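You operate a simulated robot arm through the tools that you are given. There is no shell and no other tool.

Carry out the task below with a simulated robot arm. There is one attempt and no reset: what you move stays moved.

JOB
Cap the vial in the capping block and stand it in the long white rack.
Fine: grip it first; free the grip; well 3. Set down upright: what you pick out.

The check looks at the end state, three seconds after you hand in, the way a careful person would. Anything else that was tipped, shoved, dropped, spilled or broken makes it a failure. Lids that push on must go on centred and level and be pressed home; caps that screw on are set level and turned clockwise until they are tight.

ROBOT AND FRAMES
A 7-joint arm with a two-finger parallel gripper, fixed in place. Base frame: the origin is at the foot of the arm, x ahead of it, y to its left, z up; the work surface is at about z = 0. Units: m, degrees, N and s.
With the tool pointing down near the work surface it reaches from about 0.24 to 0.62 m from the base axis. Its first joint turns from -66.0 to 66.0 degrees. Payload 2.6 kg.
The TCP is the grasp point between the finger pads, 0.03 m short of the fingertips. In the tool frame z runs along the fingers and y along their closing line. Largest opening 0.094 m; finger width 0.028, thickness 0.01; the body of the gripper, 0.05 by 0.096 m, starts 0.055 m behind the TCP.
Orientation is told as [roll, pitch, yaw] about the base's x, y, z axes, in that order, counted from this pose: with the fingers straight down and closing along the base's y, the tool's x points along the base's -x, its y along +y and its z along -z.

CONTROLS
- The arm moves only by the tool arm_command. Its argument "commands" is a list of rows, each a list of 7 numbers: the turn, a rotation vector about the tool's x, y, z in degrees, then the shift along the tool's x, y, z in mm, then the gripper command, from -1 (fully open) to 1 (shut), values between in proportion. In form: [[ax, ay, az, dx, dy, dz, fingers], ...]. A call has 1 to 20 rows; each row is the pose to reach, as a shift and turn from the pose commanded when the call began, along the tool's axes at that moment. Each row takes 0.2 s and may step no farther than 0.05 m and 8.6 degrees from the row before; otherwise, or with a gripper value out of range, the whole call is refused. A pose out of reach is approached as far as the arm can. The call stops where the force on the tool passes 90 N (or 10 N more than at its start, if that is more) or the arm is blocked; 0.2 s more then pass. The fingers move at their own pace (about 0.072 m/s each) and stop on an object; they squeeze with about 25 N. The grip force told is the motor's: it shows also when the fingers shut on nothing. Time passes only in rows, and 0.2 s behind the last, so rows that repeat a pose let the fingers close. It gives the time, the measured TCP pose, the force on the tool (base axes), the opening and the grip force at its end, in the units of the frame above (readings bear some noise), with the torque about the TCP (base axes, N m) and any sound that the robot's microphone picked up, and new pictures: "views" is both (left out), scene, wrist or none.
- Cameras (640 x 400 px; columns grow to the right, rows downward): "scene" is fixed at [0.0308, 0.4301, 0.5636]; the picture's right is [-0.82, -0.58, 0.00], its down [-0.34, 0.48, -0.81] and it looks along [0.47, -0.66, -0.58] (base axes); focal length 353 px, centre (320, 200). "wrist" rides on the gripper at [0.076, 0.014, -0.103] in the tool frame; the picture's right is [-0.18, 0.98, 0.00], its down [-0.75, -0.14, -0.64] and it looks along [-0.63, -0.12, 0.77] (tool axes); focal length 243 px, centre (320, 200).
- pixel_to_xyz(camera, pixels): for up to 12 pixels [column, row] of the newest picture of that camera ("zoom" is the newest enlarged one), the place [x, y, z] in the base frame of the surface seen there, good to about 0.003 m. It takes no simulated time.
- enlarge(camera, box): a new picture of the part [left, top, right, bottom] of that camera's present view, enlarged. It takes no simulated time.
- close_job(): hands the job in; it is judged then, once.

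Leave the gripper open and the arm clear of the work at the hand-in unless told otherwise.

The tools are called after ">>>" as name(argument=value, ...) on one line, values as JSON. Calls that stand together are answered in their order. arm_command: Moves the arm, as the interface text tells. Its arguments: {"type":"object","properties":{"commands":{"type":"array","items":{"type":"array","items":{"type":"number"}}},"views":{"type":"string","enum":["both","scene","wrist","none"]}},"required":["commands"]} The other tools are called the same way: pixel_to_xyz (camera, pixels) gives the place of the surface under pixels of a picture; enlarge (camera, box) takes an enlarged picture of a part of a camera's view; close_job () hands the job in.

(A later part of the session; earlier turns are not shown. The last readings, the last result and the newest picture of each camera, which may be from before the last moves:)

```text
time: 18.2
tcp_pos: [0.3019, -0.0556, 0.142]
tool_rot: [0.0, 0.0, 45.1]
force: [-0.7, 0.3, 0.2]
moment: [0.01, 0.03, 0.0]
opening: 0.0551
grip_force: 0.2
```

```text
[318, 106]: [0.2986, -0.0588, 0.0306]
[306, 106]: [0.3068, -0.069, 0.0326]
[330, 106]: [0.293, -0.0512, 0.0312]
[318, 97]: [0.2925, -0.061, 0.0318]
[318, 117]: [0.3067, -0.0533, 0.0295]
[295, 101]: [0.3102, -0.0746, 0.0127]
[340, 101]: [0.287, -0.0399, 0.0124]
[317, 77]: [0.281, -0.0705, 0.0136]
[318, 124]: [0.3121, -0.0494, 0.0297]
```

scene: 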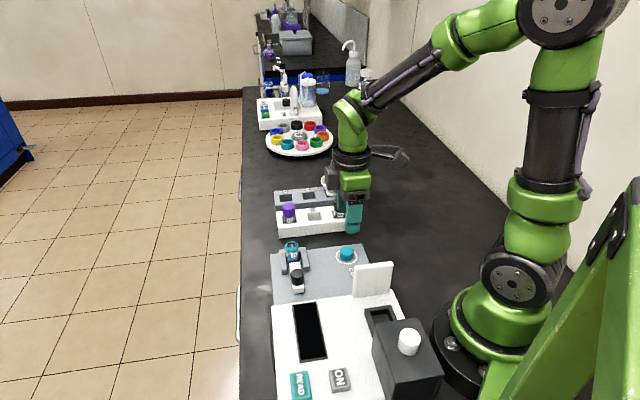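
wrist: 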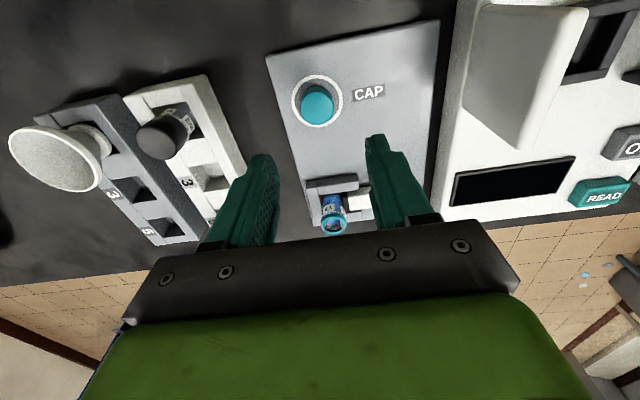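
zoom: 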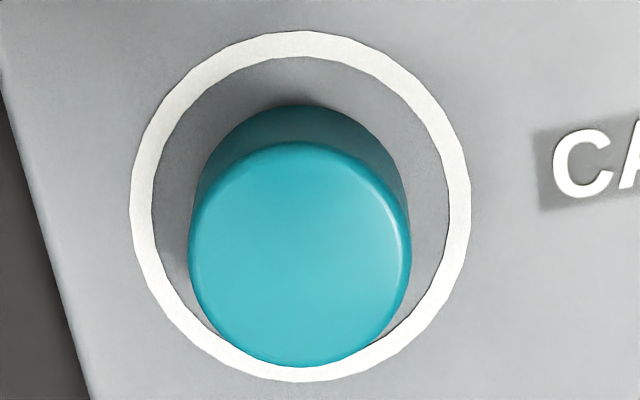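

The cap centre is about 3 mm off the TCP line. I'll correct that and come down in two stages, first to z≈0.08.

>>> arm_command(commands=[[0, 0, 0, 2.8, -1.8, 20, -0.17], [0, 0, 0, 2.8, -1.8, 40, -0.17], [0, 0, 0, 2.8, -1.8, 60, -0.17], [0, 0, 0, 2.8, -1.8, 60, -0.17], [0, 0, 0, 2.8, -1.8, 60, -0.17]], views="wrist")

>>> enlarge(camera="wrist", box=[240, 100, 400, 220])

```text
time: 19.4
tcp_pos: [0.3012, -0.0582, 0.0826]
tool_rot: [0.0, 0.0, 45.1]
force: [-0.2, 0.1, -0.2]
moment: [0.01, 0.01, 0.0]
opening: 0.055
grip_force: 0.1
```

wrist: 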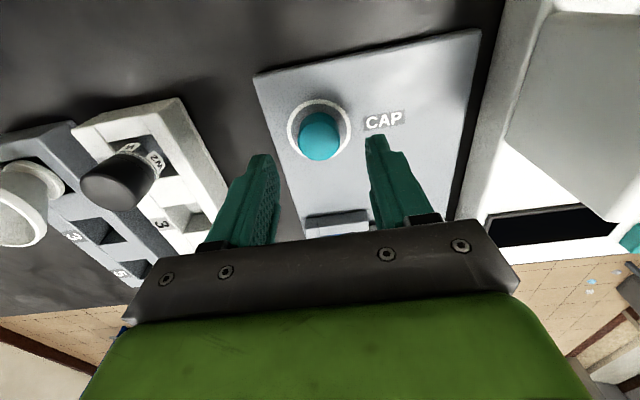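

```text
3.33 times, centred on (320, 160) of wrist
```

zoom: 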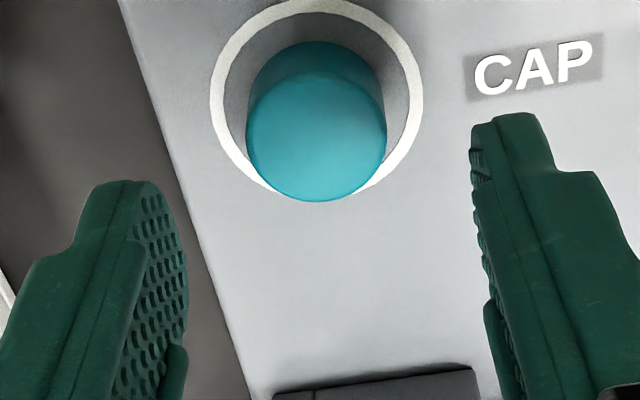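

The cap is within ~1.3 mm of centre. I'll shift by that much, go down the last 34 mm (fingertips ~5 mm above the block), then close slowly.

>>> arm_command(commands=[[0, 0, 0, 0.5, -1.3, 12, -0.17], [0, 0, 0, 0.5, -1.3, 24, -0.17], [0, 0, 0, 0.5, -1.3, 34, -0.17], [0, 0, 0, 0.5, -1.3, 34, -0.17], [0, 0, 0, 0.5, -1.3, 34, 0.1], [0, 0, 0, 0.5, -1.3, 34, 0.3], [0, 0, 0, 0.5, -1.3, 34, 1], [0, 0, 0, 0.5, -1.3, 34, 1], [0, 0, 0, 0.5, -1.3, 34, 1]])

>>> enlarge(camera="wrist", box=[240, 100, 400, 220])

```text
time: 21.4
tcp_pos: [0.303, -0.0596, 0.0475]
tool_rot: [0.0, 0.1, 45.0]
force: [0.0, 0.0, 0.6]
moment: [0.0, 0.03, 0.02]
opening: 0.0288
grip_force: 25.2
```

scene: 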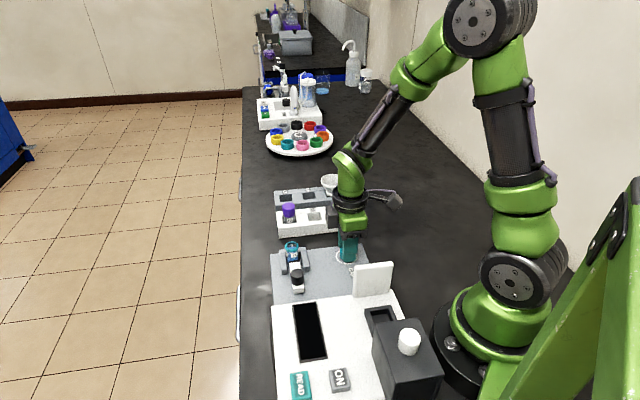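
wrist: 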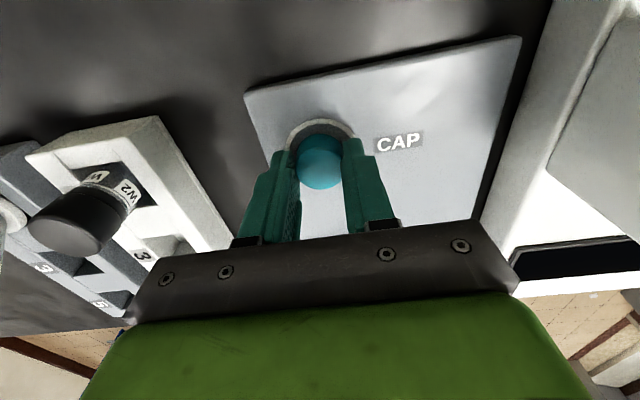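

```text
3.33 times, centred on (320, 160) of wrist
```

zoom: 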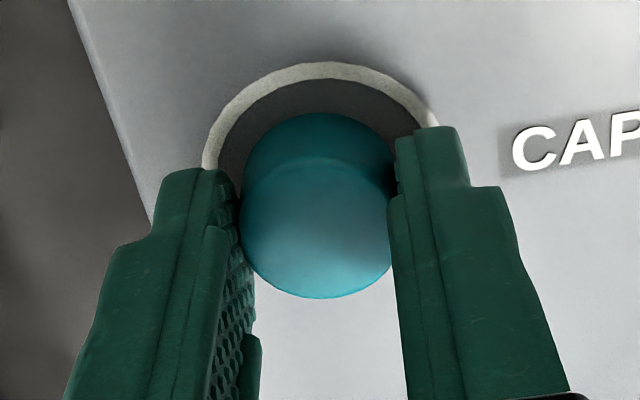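

The cap is held squarely (opening 28.8 mm). I'll lift it straight up by 95 mm and look.

>>> arm_command(commands=[[0, 0, 0, 0, 0, -5, 1], [0, 0, 0, 0, 0, -15, 1], [0, 0, 0, 0, 0, -35, 1], [0, 0, 0, 0, 0, -55, 1], [0, 0, 0, 0, 0, -75, 1], [0, 0, 0, 0, 0, -95, 1], [0, 0, 0, 0, 0, -95, 1]])

>>> enlarge(camera="wrist", box=[240, 100, 400, 220])

>>> enlarge(camera="scene", box=[310, 190, 390, 250])

```text
time: 23.0
tcp_pos: [0.3012, -0.0567, 0.1431]
tool_rot: [0.1, 0.1, 45.0]
force: [-0.7, -0.3, -0.8]
moment: [0.0, -0.02, -0.03]
opening: 0.0286
grip_force: 24.8
```

scene: 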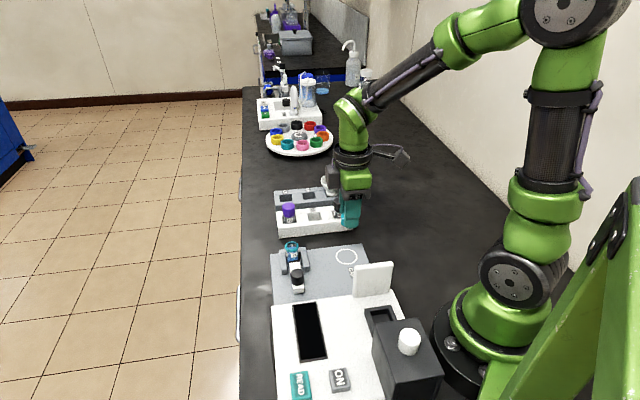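
wrist: 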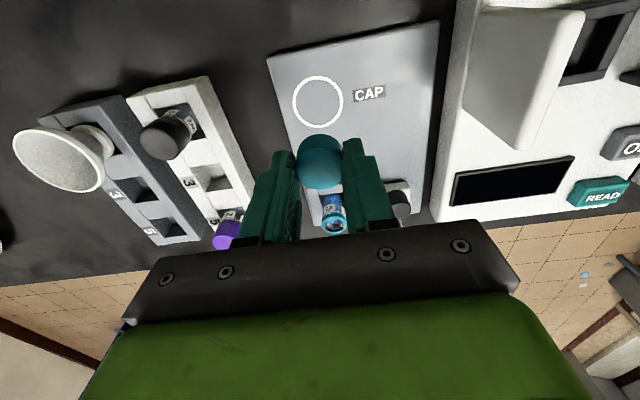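

```text
3.33 times, centred on (320, 160) of wrist
```

zoom: 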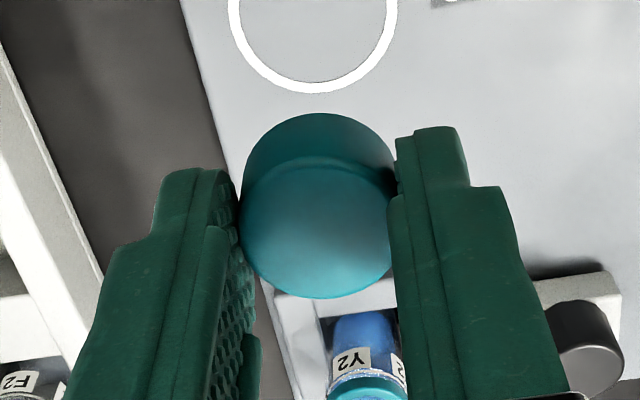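

```text
6.67 times, centred on (350, 220) of scene
```

zoom: 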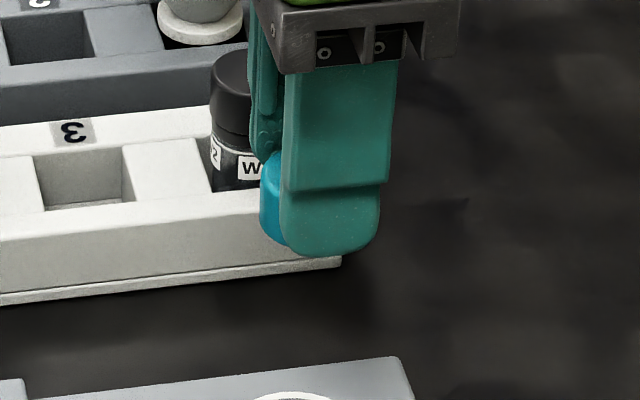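

The cap is level in the fingers. I'll carry it at this height along tool -x to over the vial; the cap underside is ~40 mm above the neck.

>>> arm_command(commands=[[0, 0, 0, -20, 0, 0, 1], [0, 0, 0, -40, 0, 0, 1], [0, 0, 0, -60, 0, 0, 1], [0, 0, 0, -80, 0, 0, 1], [0, 0, 0, -100, 0, 0, 1], [0, 0, 0, -116, 0, 0, 1], [0, 0, 0, -116, 0, 0, 1], [0, 0, 0, -116, 0, 0, 1]])

>>> enlarge(camera="wrist", box=[270, 90, 370, 200])

>>> enlarge(camera="scene", box=[264, 200, 324, 270])

```text
time: 24.8
tcp_pos: [0.3824, 0.0231, 0.142]
tool_rot: [0.0, 0.0, 45.0]
force: [0.4, 0.7, -0.3]
moment: [0.01, -0.02, 0.0]
opening: 0.0285
grip_force: 24.9
```

scene: 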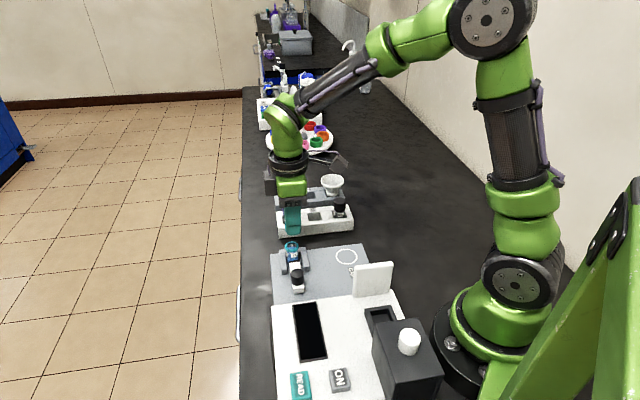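
wrist: 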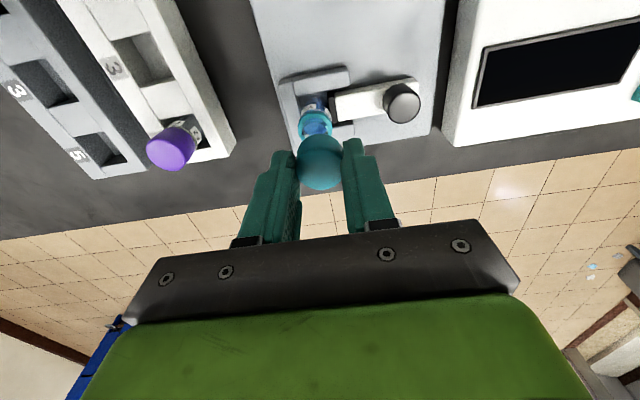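

```text
3.64 times, centred on (320, 145) of wrist
```

zoom: 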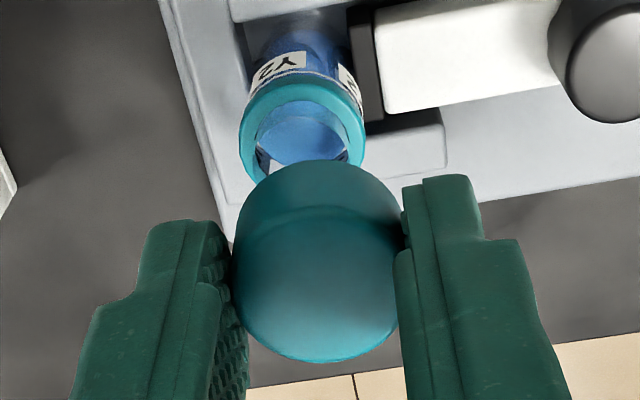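

```text
5.71 times, centred on (294, 235) of scene
```

zoom: 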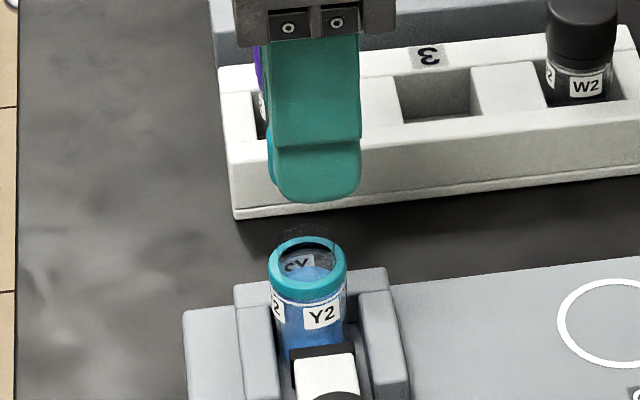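

The vial is seen just above the cap in the wrist picture, slightly to its left. I'll enlarge to find the offset.

>>> enlarge(camera="wrist", box=[292, 96, 348, 131])

>>> pixel_to_xyz(camera="wrist", pixels=[[300, 122], [330, 122], [315, 117], [315, 115], [299.5, 125], [330.5, 125]])

```text
11.43 times, centred on (320, 114) of wrist
```

zoom: 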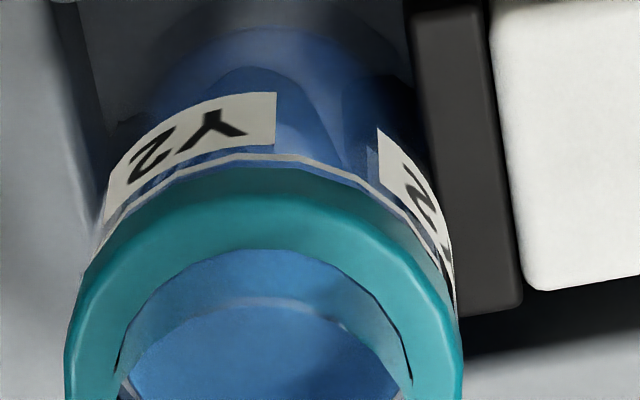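

```text
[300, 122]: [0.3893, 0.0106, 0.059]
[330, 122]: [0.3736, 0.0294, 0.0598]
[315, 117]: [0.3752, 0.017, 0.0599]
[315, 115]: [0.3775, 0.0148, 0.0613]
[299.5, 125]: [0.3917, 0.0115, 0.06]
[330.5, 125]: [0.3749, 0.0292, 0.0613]
```

By my ray calculation the vial axis lies a few mm from the cap axis. I'll check using surface positions of the cap top, fingers and collar in the same picture.

>>> pixel_to_xyz(camera="wrist", pixels=[[319, 168], [319, 160], [310, 168], [328, 168], [319, 176], [319, 182], [305, 168], [333, 168]])

>>> pixel_to_xyz(camera="wrist", pixels=[[315, 114], [312, 115], [318, 115], [315, 116], [300, 124], [330, 124], [300, 127], [330, 127], [299, 130], [331, 130], [303, 119], [327, 119]])

>>> pixel_to_xyz(camera="scene", pixels=[[285.5, 245], [298.5, 245], [292, 242.5], [292, 251.5], [288, 249], [297, 249], [292, 250.5], [291, 242]])

```text
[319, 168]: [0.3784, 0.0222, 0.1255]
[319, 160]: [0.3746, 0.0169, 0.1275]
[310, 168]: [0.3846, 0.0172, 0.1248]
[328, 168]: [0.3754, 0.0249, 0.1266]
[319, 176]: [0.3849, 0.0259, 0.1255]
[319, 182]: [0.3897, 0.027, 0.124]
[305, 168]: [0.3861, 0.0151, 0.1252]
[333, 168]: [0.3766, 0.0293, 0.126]
```

```text
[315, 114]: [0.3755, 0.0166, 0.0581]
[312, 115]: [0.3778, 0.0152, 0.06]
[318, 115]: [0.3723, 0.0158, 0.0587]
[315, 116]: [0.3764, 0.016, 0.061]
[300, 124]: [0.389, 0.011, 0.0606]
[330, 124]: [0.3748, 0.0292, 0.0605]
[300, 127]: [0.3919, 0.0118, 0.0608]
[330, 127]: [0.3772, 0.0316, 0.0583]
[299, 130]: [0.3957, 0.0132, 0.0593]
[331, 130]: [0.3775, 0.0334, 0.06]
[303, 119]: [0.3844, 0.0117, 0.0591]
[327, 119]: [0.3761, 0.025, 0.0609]
```

```text
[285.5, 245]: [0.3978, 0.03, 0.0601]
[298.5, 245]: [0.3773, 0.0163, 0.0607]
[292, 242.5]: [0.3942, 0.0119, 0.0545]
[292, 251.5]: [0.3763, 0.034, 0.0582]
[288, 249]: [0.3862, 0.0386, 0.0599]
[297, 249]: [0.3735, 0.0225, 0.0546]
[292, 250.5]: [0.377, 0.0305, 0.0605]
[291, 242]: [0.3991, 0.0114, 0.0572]
```

Both views agree: the vial axis is about (0.387, 0.023) and the cap axis about (0.381, 0.022). I'll shift by tool (-5.1, -3.6) mm and come down to leave ~12 mm between cap and neck.

>>> arm_command(commands=[[0, 0, 0, -3, -2, 5, 1], [0, 0, 0, -5.1, -3.6, 15, 1], [0, 0, 0, -5.1, -3.6, 25, 1], [0, 0, 0, -5.1, -3.6, 25, 1], [0, 0, 0, -5.1, -3.6, 25, 1]])

>>> enlarge(camera="wrist", box=[280, 110, 360, 200])

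>>> enlarge(camera="scene", box=[270, 215, 318, 260])

```text
time: 26.0
tcp_pos: [0.3896, 0.0258, 0.1174]
tool_rot: [0.0, 0.0, 45.1]
force: [-1.0, 0.7, -0.4]
moment: [0.03, 0.01, -0.01]
opening: 0.0286
grip_force: 24.9
```

scene: 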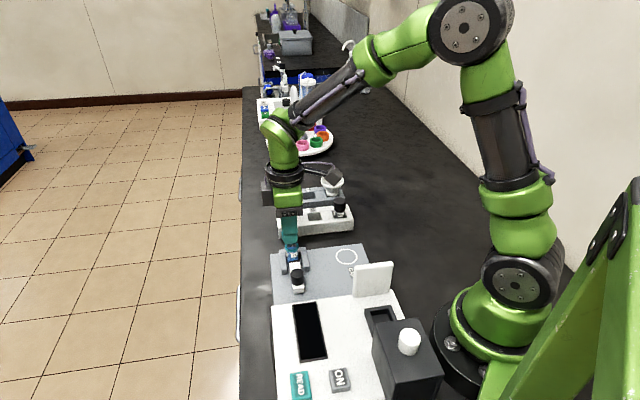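
wrist: 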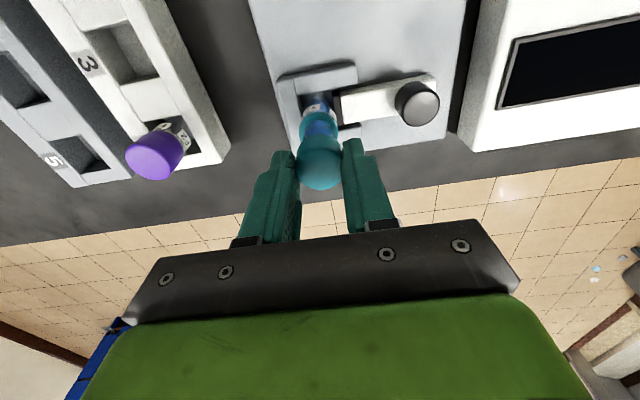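

```text
4.44 times, centred on (320, 155) of wrist
```

zoom: 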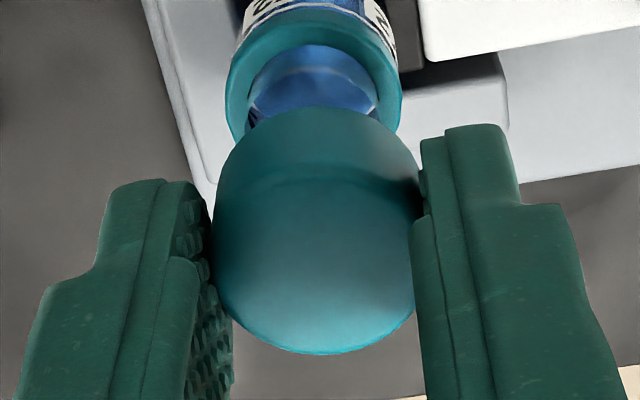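

```text
8.89 times, centred on (294, 238) of scene
```

zoom: 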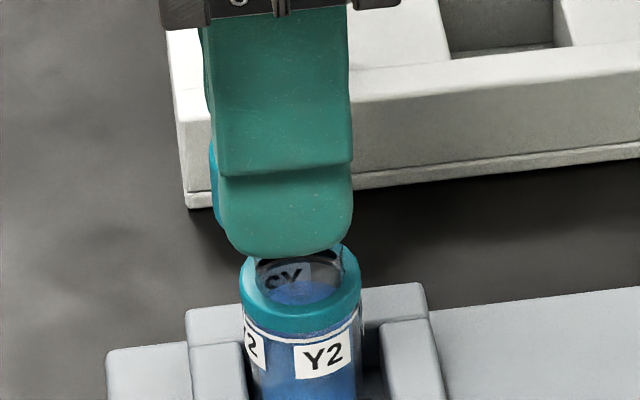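

Now the sideways match looks good; along tool x there seems to be ~2–3 mm left. I'll check with surface positions in both pictures.

>>> pixel_to_xyz(camera="wrist", pixels=[[299.8, 132], [337.8, 132], [300, 134], [337.5, 134], [316, 118], [320, 118], [318, 119], [300, 129], [337, 129], [303, 124], [333, 124]])

>>> pixel_to_xyz(camera="wrist", pixels=[[319, 168], [312, 168], [326, 168], [298, 168], [340, 168], [319, 176], [319, 160], [319, 186], [305, 168], [333, 168], [312, 176], [326, 176]])

>>> pixel_to_xyz(camera="scene", pixels=[[285.8, 247], [298, 247], [292, 252], [289, 250.5], [295, 251], [286, 249], [298, 249]])

```text
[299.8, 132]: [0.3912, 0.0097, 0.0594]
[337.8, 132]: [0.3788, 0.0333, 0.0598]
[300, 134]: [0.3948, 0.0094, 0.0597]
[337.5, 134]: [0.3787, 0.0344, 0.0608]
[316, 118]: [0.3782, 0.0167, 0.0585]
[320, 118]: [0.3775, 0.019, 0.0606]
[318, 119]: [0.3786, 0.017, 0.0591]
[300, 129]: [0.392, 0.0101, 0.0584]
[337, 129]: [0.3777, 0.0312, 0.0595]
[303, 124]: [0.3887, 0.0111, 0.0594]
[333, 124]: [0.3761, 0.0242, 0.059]
```

```text
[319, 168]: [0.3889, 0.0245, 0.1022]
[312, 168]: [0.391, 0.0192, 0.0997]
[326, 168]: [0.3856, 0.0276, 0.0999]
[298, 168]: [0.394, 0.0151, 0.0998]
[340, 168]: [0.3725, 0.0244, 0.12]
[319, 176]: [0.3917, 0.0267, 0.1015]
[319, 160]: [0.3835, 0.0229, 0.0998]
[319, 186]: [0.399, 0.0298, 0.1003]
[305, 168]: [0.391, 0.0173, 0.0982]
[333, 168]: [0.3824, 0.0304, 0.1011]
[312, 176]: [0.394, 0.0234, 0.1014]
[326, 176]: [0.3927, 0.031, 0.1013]
```

```text
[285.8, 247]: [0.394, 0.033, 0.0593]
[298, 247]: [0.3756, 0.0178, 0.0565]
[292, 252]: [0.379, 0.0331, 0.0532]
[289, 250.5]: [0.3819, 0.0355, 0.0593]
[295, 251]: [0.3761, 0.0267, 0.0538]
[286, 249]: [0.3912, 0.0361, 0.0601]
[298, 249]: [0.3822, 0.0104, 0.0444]
```

Cap axis reads ~2.5 mm too far along tool -x. I'll move back +2.5 mm and lower 6 mm, then check again.

>>> arm_command(commands=[[0, 0, 0, 1.2, 0.1, 0, 1], [0, 0, 0, 2.5, 0.2, 0, 1], [0, 0, 0, 2.5, 0.2, 4, 1], [0, 0, 0, 2.5, 0.2, 6, 1], [0, 0, 0, 2.5, 0.2, 6, 1], [0, 0, 0, 2.5, 0.2, 6, 1]])

>>> enlarge(camera="wrist", box=[280, 110, 360, 200])

>>> enlarge(camera="scene", box=[270, 215, 318, 260])

>>> pixel_to_xyz(camera="wrist", pixels=[[319, 170], [312, 170], [326, 170], [305, 170], [333, 170], [319, 178], [319, 162], [319, 174], [319, 166], [315, 170], [323, 170]])

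```text
time: 27.4
tcp_pos: [0.389, 0.0233, 0.1119]
tool_rot: [0.0, -0.1, 45.1]
force: [0.3, 0.5, 0.2]
moment: [0.0, -0.04, 0.02]
opening: 0.0287
grip_force: 25.0
```

scene: 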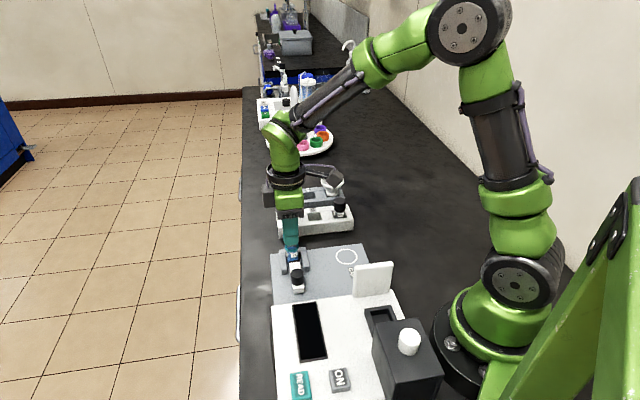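
wrist: 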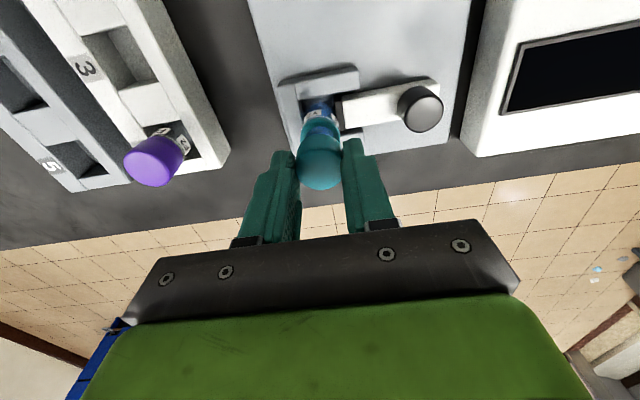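

```text
4.44 times, centred on (320, 155) of wrist
```

zoom: 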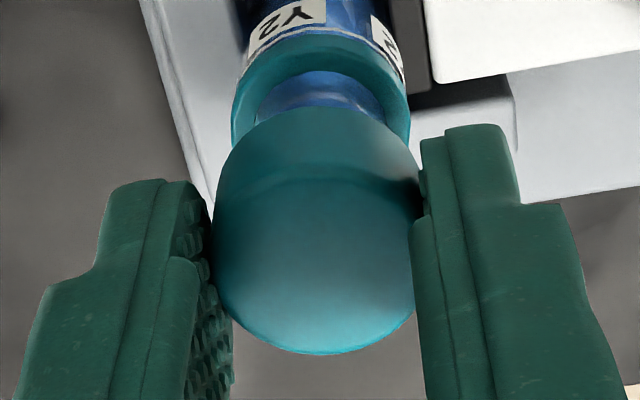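

```text
8.89 times, centred on (294, 238) of scene
```

zoom: 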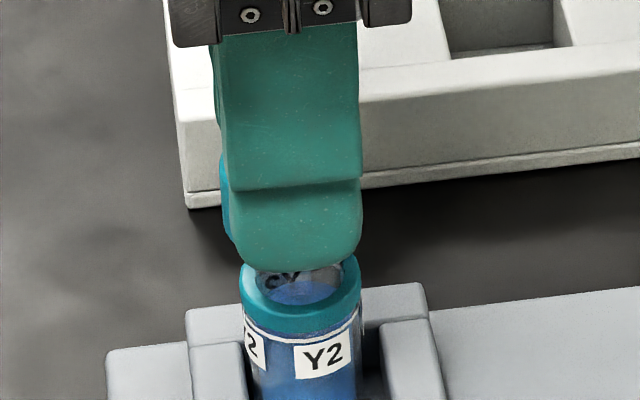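

```text
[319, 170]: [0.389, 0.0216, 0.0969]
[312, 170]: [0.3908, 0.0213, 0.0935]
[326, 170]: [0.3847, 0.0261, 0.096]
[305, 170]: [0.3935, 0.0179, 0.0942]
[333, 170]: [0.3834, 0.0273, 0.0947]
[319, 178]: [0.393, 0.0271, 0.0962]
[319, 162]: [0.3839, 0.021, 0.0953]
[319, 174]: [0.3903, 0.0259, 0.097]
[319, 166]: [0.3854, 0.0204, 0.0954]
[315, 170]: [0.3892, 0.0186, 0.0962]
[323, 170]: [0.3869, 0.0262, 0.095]
```

The cap now matches within ~0.7 mm. I'll add that and lower in small steps, 7 mm first, watching the force.

>>> arm_command(commands=[[0, 0, 0, 0.6, 0, 1.5, 1], [0, 0, 0, 0.6, 0, 3, 1], [0, 0, 0, 0.6, 0, 4.5, 1], [0, 0, 0, 0.6, 0, 6, 1], [0, 0, 0, 0.6, 0, 7, 1], [0, 0, 0, 0.6, 0, 7, 1]])

>>> enlarge(camera="wrist", box=[280, 110, 360, 200])

>>> enlarge(camera="scene", box=[270, 215, 318, 260])

```text
time: 28.8
tcp_pos: [0.387, 0.0215, 0.1058]
tool_rot: [0.0, 0.0, 45.0]
force: [-0.2, 1.0, -1.1]
moment: [-0.01, 0.03, -0.04]
opening: 0.0288
grip_force: 25.1
```

scene: 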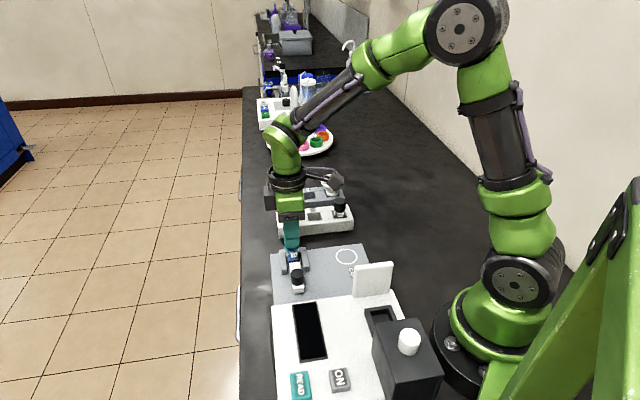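
wrist: 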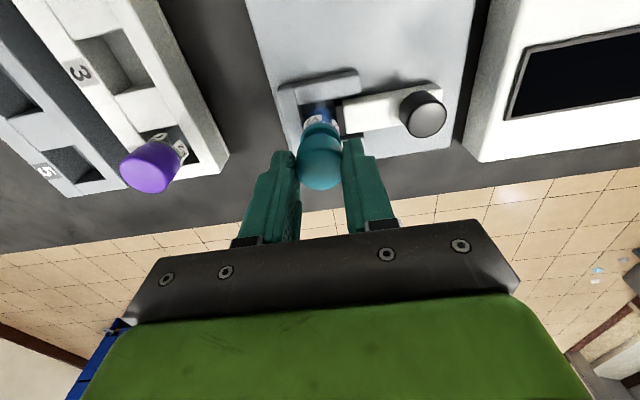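

```text
4.44 times, centred on (320, 155) of wrist
```

zoom: 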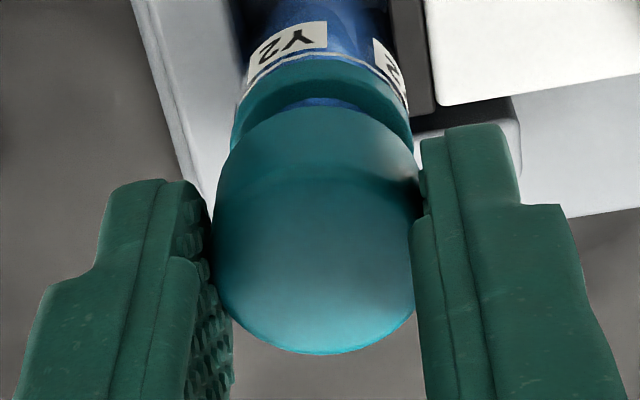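

```text
8.89 times, centred on (294, 238) of scene
```

zoom: 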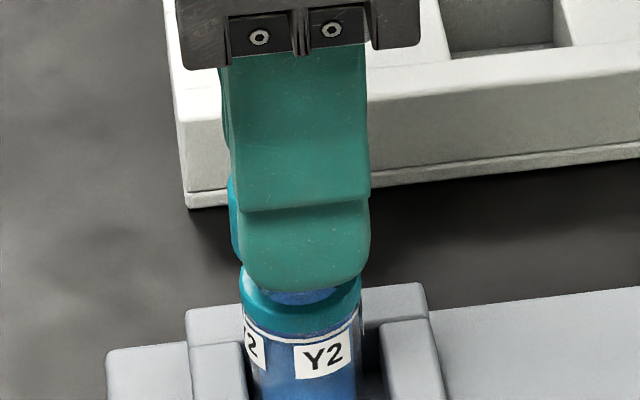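

No contact yet. The vial is under the cap to within about 0.5 mm. I'll trim (-0.4, +0.6) and lower another 4 mm in 1 mm steps.

>>> arm_command(commands=[[0, 0, 0, -0.4, 0.6, 0, 1], [0, 0, 0, -0.4, 0.6, 1, 1], [0, 0, 0, -0.4, 0.6, 2, 1], [0, 0, 0, -0.4, 0.6, 3, 1], [0, 0, 0, -0.4, 0.6, 4, 1], [0, 0, 0, -0.4, 0.6, 4, 1]])

>>> enlarge(camera="wrist", box=[280, 110, 360, 200])

>>> enlarge(camera="scene", box=[270, 215, 318, 260])

```text
time: 30.2
tcp_pos: [0.386, 0.0208, 0.1009]
tool_rot: [0.0, 0.0, 44.9]
force: [1.0, 0.0, -0.3]
moment: [0.0, 0.0, 0.0]
opening: 0.0289
grip_force: 25.0
```

scene: 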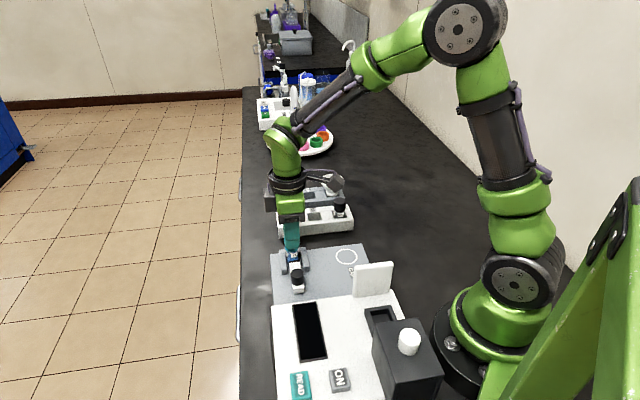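
wrist: 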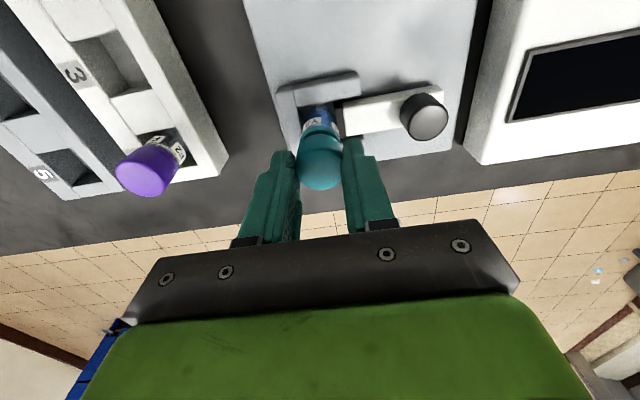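

```text
4.44 times, centred on (320, 155) of wrist
```

zoom: 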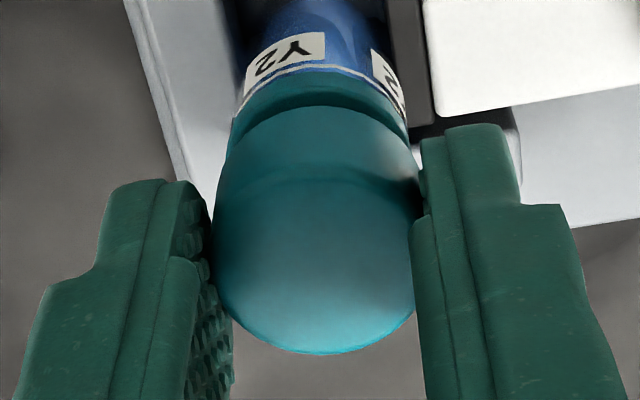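

```text
8.89 times, centred on (294, 238) of scene
```

zoom: 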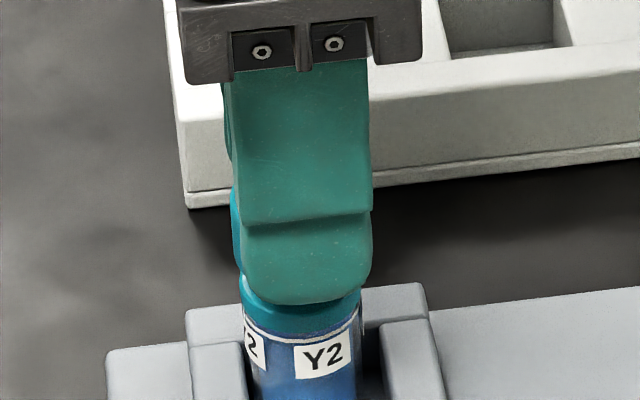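

Still no contact; the cap's lower edge should now be about at or past the neck's top. I'll lower 3 mm more.

>>> arm_command(commands=[[0, 0, 0, 0, 0, 0.7, 1], [0, 0, 0, 0, 0, 1.4, 1], [0, 0, 0, 0, 0, 2.1, 1], [0, 0, 0, 0, 0, 2.8, 1], [0, 0, 0, 0, 0, 2.8, 1]], views="wrist")

>>> enlarge(camera="wrist", box=[280, 110, 360, 200])

>>> enlarge(camera="scene", box=[270, 215, 318, 260])

```text
time: 31.4
tcp_pos: [0.3862, 0.0208, 0.0985]
tool_rot: [0.0, -0.1, 45.0]
force: [-0.8, 0.1, -0.3]
moment: [-0.03, -0.02, 0.0]
opening: 0.0286
grip_force: 25.2
```

wrist: 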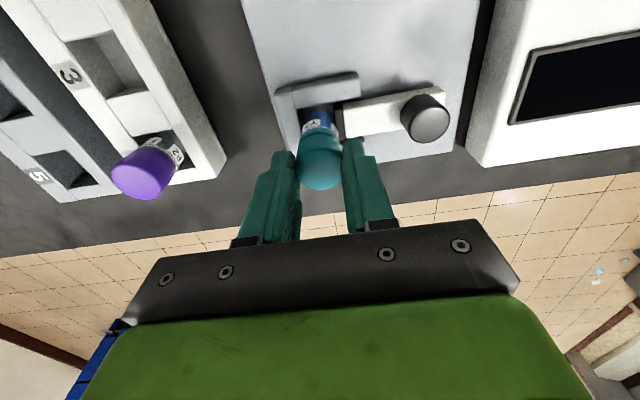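

```text
4.44 times, centred on (320, 155) of wrist
```

zoom: 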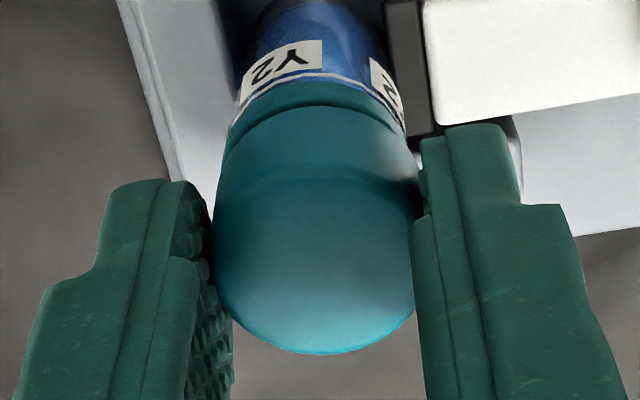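

```text
8.89 times, centred on (294, 238) of scene
```

zoom: 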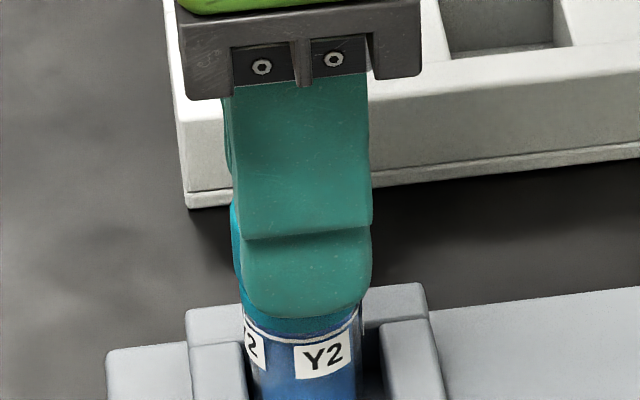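

No force yet, and the neck now seems to be inside the cap. I'll lower further in 0.6 mm steps.

>>> arm_command(commands=[[0, 0, 0, 0, 0, 0.6, 1], [0, 0, 0, 0, 0, 1.2, 1], [0, 0, 0, 0, 0, 1.8, 1], [0, 0, 0, 0, 0, 2.4, 1], [0, 0, 0, 0, 0, 2.4, 1]], views="none")

```text
time: 32.6
tcp_pos: [0.3884, 0.0215, 0.0965]
tool_rot: [-0.1, 0.0, 45.0]
force: [0.8, -0.5, -0.1]
moment: [-0.02, -0.01, 0.01]
opening: 0.0287
grip_force: 25.4
```

No contact still (z≈0.096). Two more mm in half-mm steps.

>>> arm_command(commands=[[0, 0, 0, 0, 0, 0.5, 1], [0, 0, 0, 0, 0, 1, 1], [0, 0, 0, 0, 0, 1.5, 1], [0, 0, 0, 0, 0, 2, 1], [0, 0, 0, 0, 0, 2, 1]])

>>> enlarge(camera="wrist", box=[280, 110, 360, 200])

>>> enlarge(camera="scene", box=[270, 215, 318, 260])

```text
time: 33.8
tcp_pos: [0.3872, 0.0226, 0.0945]
tool_rot: [0.1, 0.0, 45.0]
force: [-3.8, -0.9, 8.5]
moment: [-0.04, 0.24, -0.01]
opening: 0.0289
grip_force: 24.9
heard: snap
```

scene: 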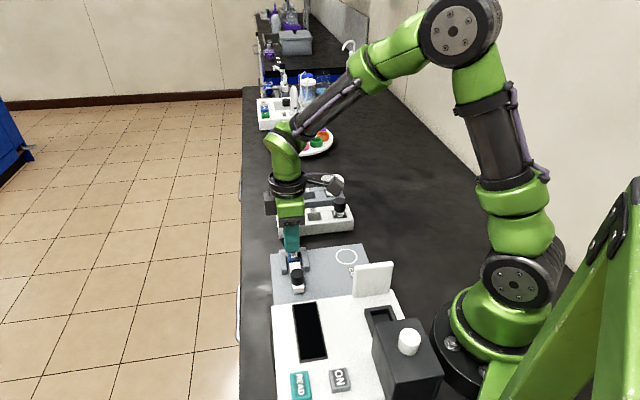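
wrist: 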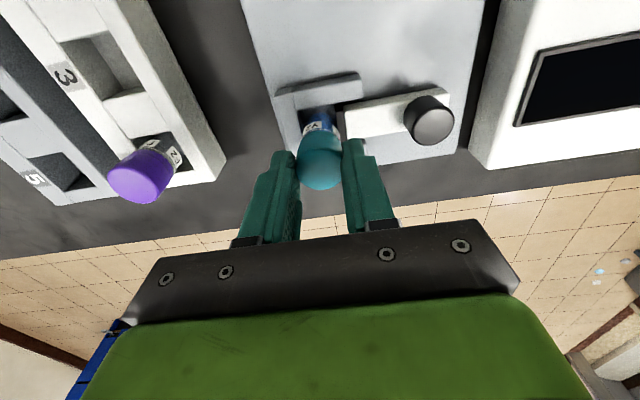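

```text
4.44 times, centred on (320, 155) of wrist
```

zoom: 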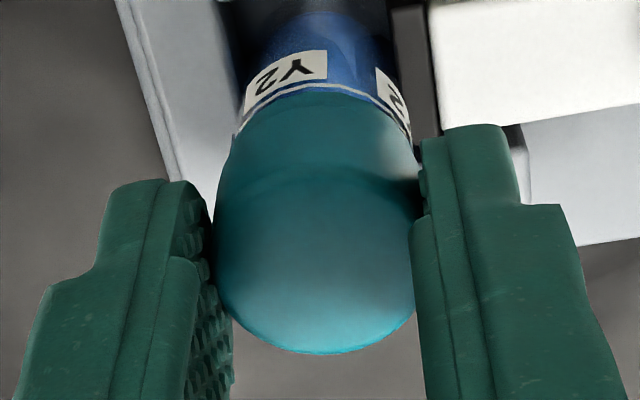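

```text
8.89 times, centred on (294, 238) of scene
```

zoom: 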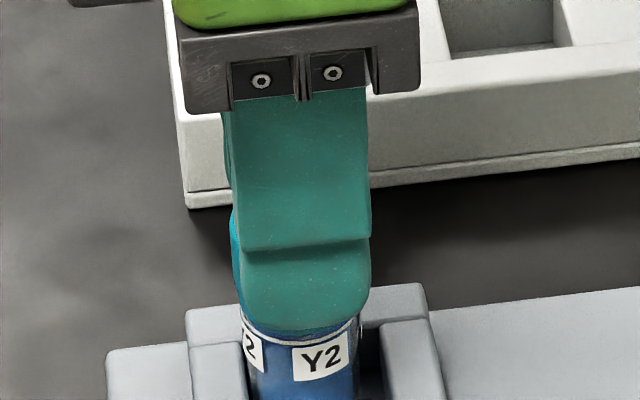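

A snap was heard, so it's a push-on cap. There's 8.5 N on it now. I'll press 1 mm further to be sure it's home.

>>> arm_command(commands=[[0, 0, 0, 0, 0, 0.5, 1], [0, 0, 0, 0, 0, 1, 1], [0, 0, 0, 0, 0, 1, 1]], views="none")

```text
time: 34.6
tcp_pos: [0.3891, 0.0219, 0.0943]
tool_rot: [0.0, -0.1, 45.1]
force: [-8.2, -2.0, 24.5]
moment: [-0.13, 0.54, -0.03]
opening: 0.0286
grip_force: 25.2
```

It holds firm at 24.5 N with no further motion. I'll open the fingers, rise a bit, and inspect the cap seat.

>>> arm_command(commands=[[0, 0, 0, 0, 0, 0, 0.2], [0, 0, 0, 0, 0, 0, -0.1], [0, 0, 0, 0, 0, 0, -0.17], [0, 0, 0, 0, 0, -20, -0.17], [0, 0, 0, 0, 0, -45, -0.17], [0, 0, 0, 0, 0, -70, -0.17], [0, 0, 0, 0, 0, -70, -0.17]])

>>> enlarge(camera="scene", box=[274, 225, 314, 265])

>>> enlarge(camera="scene", box=[264, 190, 354, 245])

>>> enlarge(camera="wrist", box=[280, 70, 380, 150])

```text
time: 36.2
tcp_pos: [0.3865, 0.0212, 0.1647]
tool_rot: [0.0, 0.0, 45.1]
force: [0.3, -0.8, 0.4]
moment: [0.03, 0.01, 0.02]
opening: 0.0549
grip_force: 0.0
```

scene: 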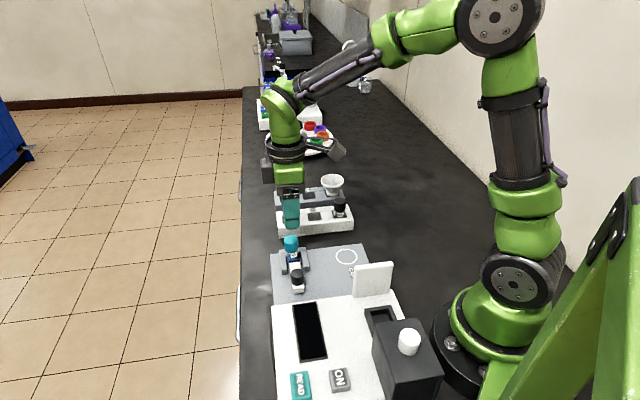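
wrist: 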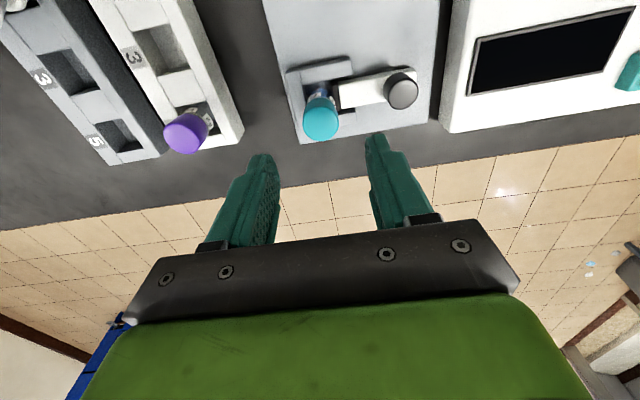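

```text
10.00 times, centred on (294, 245) of scene
```

zoom: 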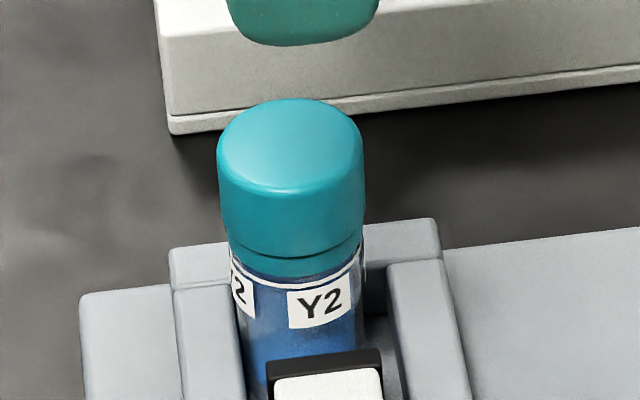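

```text
7.11 times, centred on (309, 218) of scene
```

zoom: 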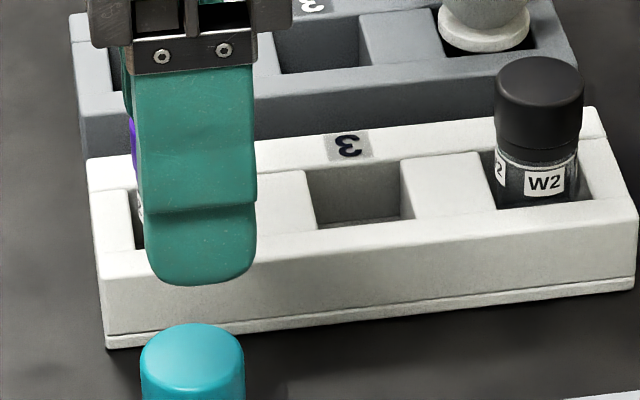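

```text
5.00 times, centred on (330, 110) of wrist
```

zoom: 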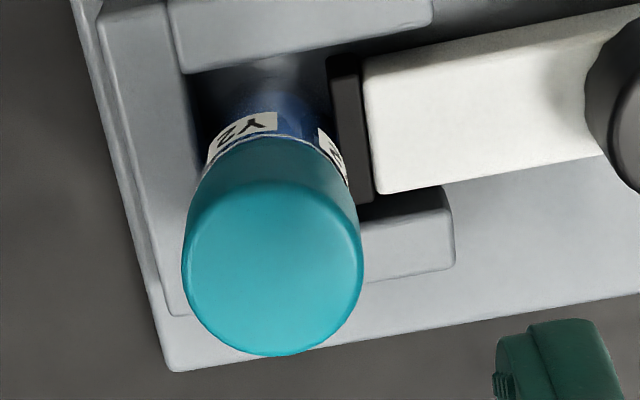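

The cap sits on the collar and looks level. I'll enlarge the seam and measure the cap's top in several places to confirm.

>>> enlarge(camera="scene", box=[280, 232, 304, 258])

>>> pixel_to_xyz(camera="wrist", pixels=[[321, 120], [308, 120], [335, 120], [321, 111], [321, 130], [314, 114], [328, 127], [321, 137], [402, 92], [370, 100]])

>>> pixel_to_xyz(camera="scene", pixels=[[291, 239], [286, 239], [296, 239], [291, 236], [291, 243], [291, 247], [293, 254], [298, 280], [298, 275], [298, 285]])

```text
15.38 times, centred on (292, 245) of scene
```

zoom: 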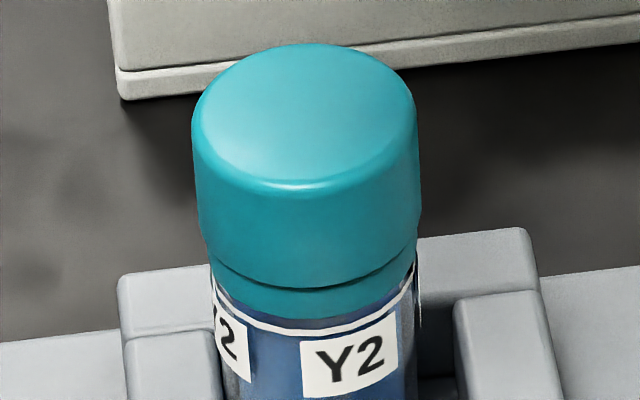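

```text
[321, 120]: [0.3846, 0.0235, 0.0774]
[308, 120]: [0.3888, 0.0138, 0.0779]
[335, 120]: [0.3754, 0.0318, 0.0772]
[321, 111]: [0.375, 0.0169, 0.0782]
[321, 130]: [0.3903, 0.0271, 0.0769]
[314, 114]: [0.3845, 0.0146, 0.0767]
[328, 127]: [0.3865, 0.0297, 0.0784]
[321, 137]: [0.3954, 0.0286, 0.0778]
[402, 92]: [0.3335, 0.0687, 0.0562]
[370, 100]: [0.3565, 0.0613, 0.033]
```

```text
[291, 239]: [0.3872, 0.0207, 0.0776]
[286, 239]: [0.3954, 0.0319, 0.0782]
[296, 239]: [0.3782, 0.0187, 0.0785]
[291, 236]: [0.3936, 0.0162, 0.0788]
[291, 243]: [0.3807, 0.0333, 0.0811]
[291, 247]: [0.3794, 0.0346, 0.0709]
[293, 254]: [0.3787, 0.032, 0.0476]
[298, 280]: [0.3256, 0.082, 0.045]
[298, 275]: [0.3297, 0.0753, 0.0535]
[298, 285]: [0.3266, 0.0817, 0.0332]
```

The cap is level within noise (top at z≈0.0775) and seated on the collar. Next I free the clamp. I'll move over the knob, keeping this yaw with fingers fore and aft of it, so one finger can push it back without squeezing.

>>> arm_command(commands=[[0, 0, 0, 0.5, 20, 0, -0.1], [0, 0, 0, 1, 40, 0, -0.1], [0, 0, 0, 1.5, 60, 0, -0.1], [0, 0, 0, 2.1, 77, 0, -0.1], [0, 0, 0, 2.1, 77, 20, -0.1], [0, 0, 0, 2.1, 77, 30, -0.1], [0, 0, 0, 2.1, 77, 30, -0.1]])

>>> enlarge(camera="wrist", box=[230, 80, 390, 200])

```text
time: 37.8
tcp_pos: [0.3321, 0.0755, 0.1327]
tool_rot: [0.0, 0.0, 44.9]
force: [-0.2, 1.8, -0.3]
moment: [0.01, -0.01, -0.03]
opening: 0.0517
grip_force: 0.1
```

scene: 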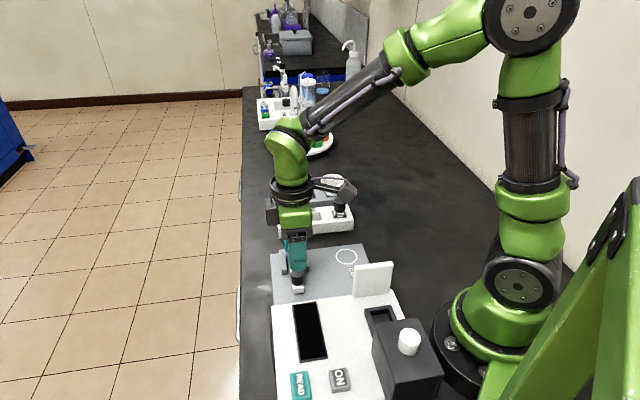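
wrist: 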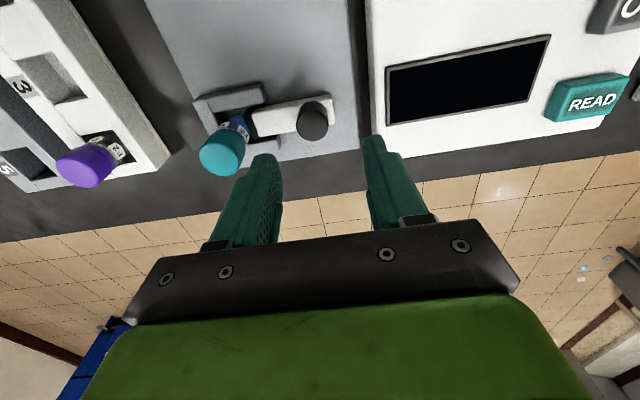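

```text
3.33 times, centred on (310, 140) of wrist
```

zoom: 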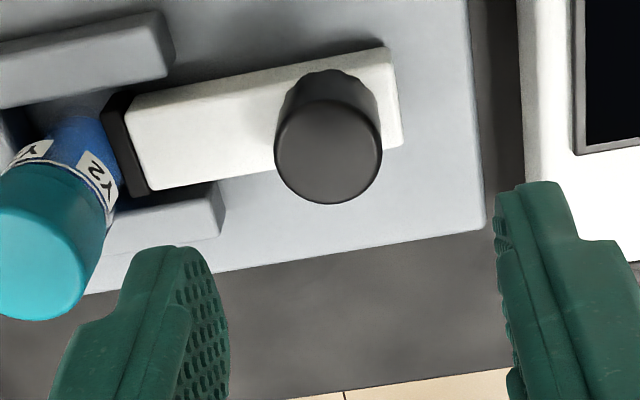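

The knob lies at tool (+2, -5.5) mm from the TCP. I'll centre on it, narrow the opening to 36 mm so the rear finger stays clear of the device, and go down to z≈0.068.

>>> arm_command(commands=[[0, 0, 0, 2.2, -5.5, 0, 0.234], [0, 0, 0, 2.2, -5.5, 10, 0.234], [0, 0, 0, 2.2, -5.5, 22, 0.234], [0, 0, 0, 2.2, -5.5, 35, 0.234], [0, 0, 0, 2.2, -5.5, 40, 0.234], [0, 0, 0, 2.2, -5.5, 40, 0.234]], views="wrist")

>>> enlarge(camera="wrist", box=[230, 80, 390, 200])

```text
time: 39.2
tcp_pos: [0.3365, 0.07, 0.0922]
tool_rot: [0.0, 0.0, 45.0]
force: [-0.5, -0.1, 0.2]
moment: [0.03, -0.02, 0.02]
opening: 0.036
grip_force: 0.0
```

wrist: 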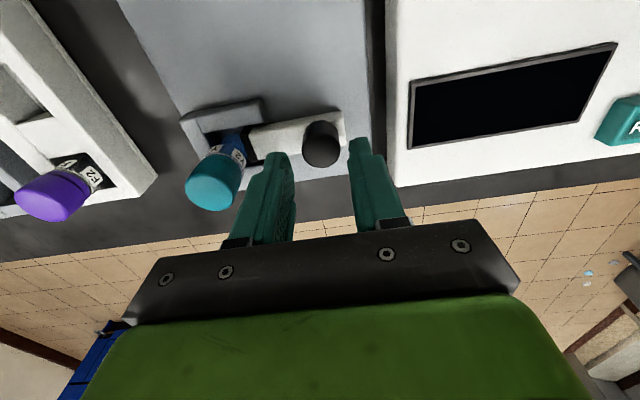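

```text
3.33 times, centred on (310, 140) of wrist
```

zoom: 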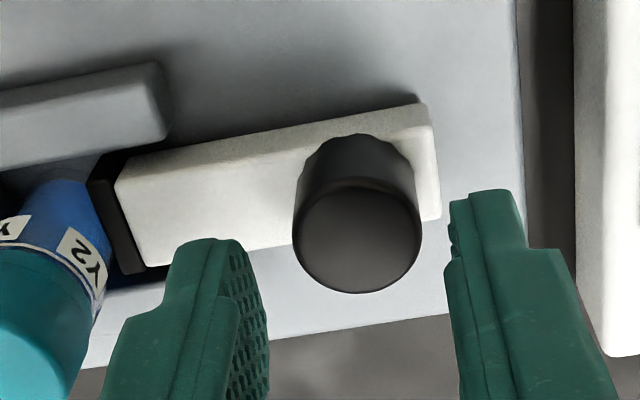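

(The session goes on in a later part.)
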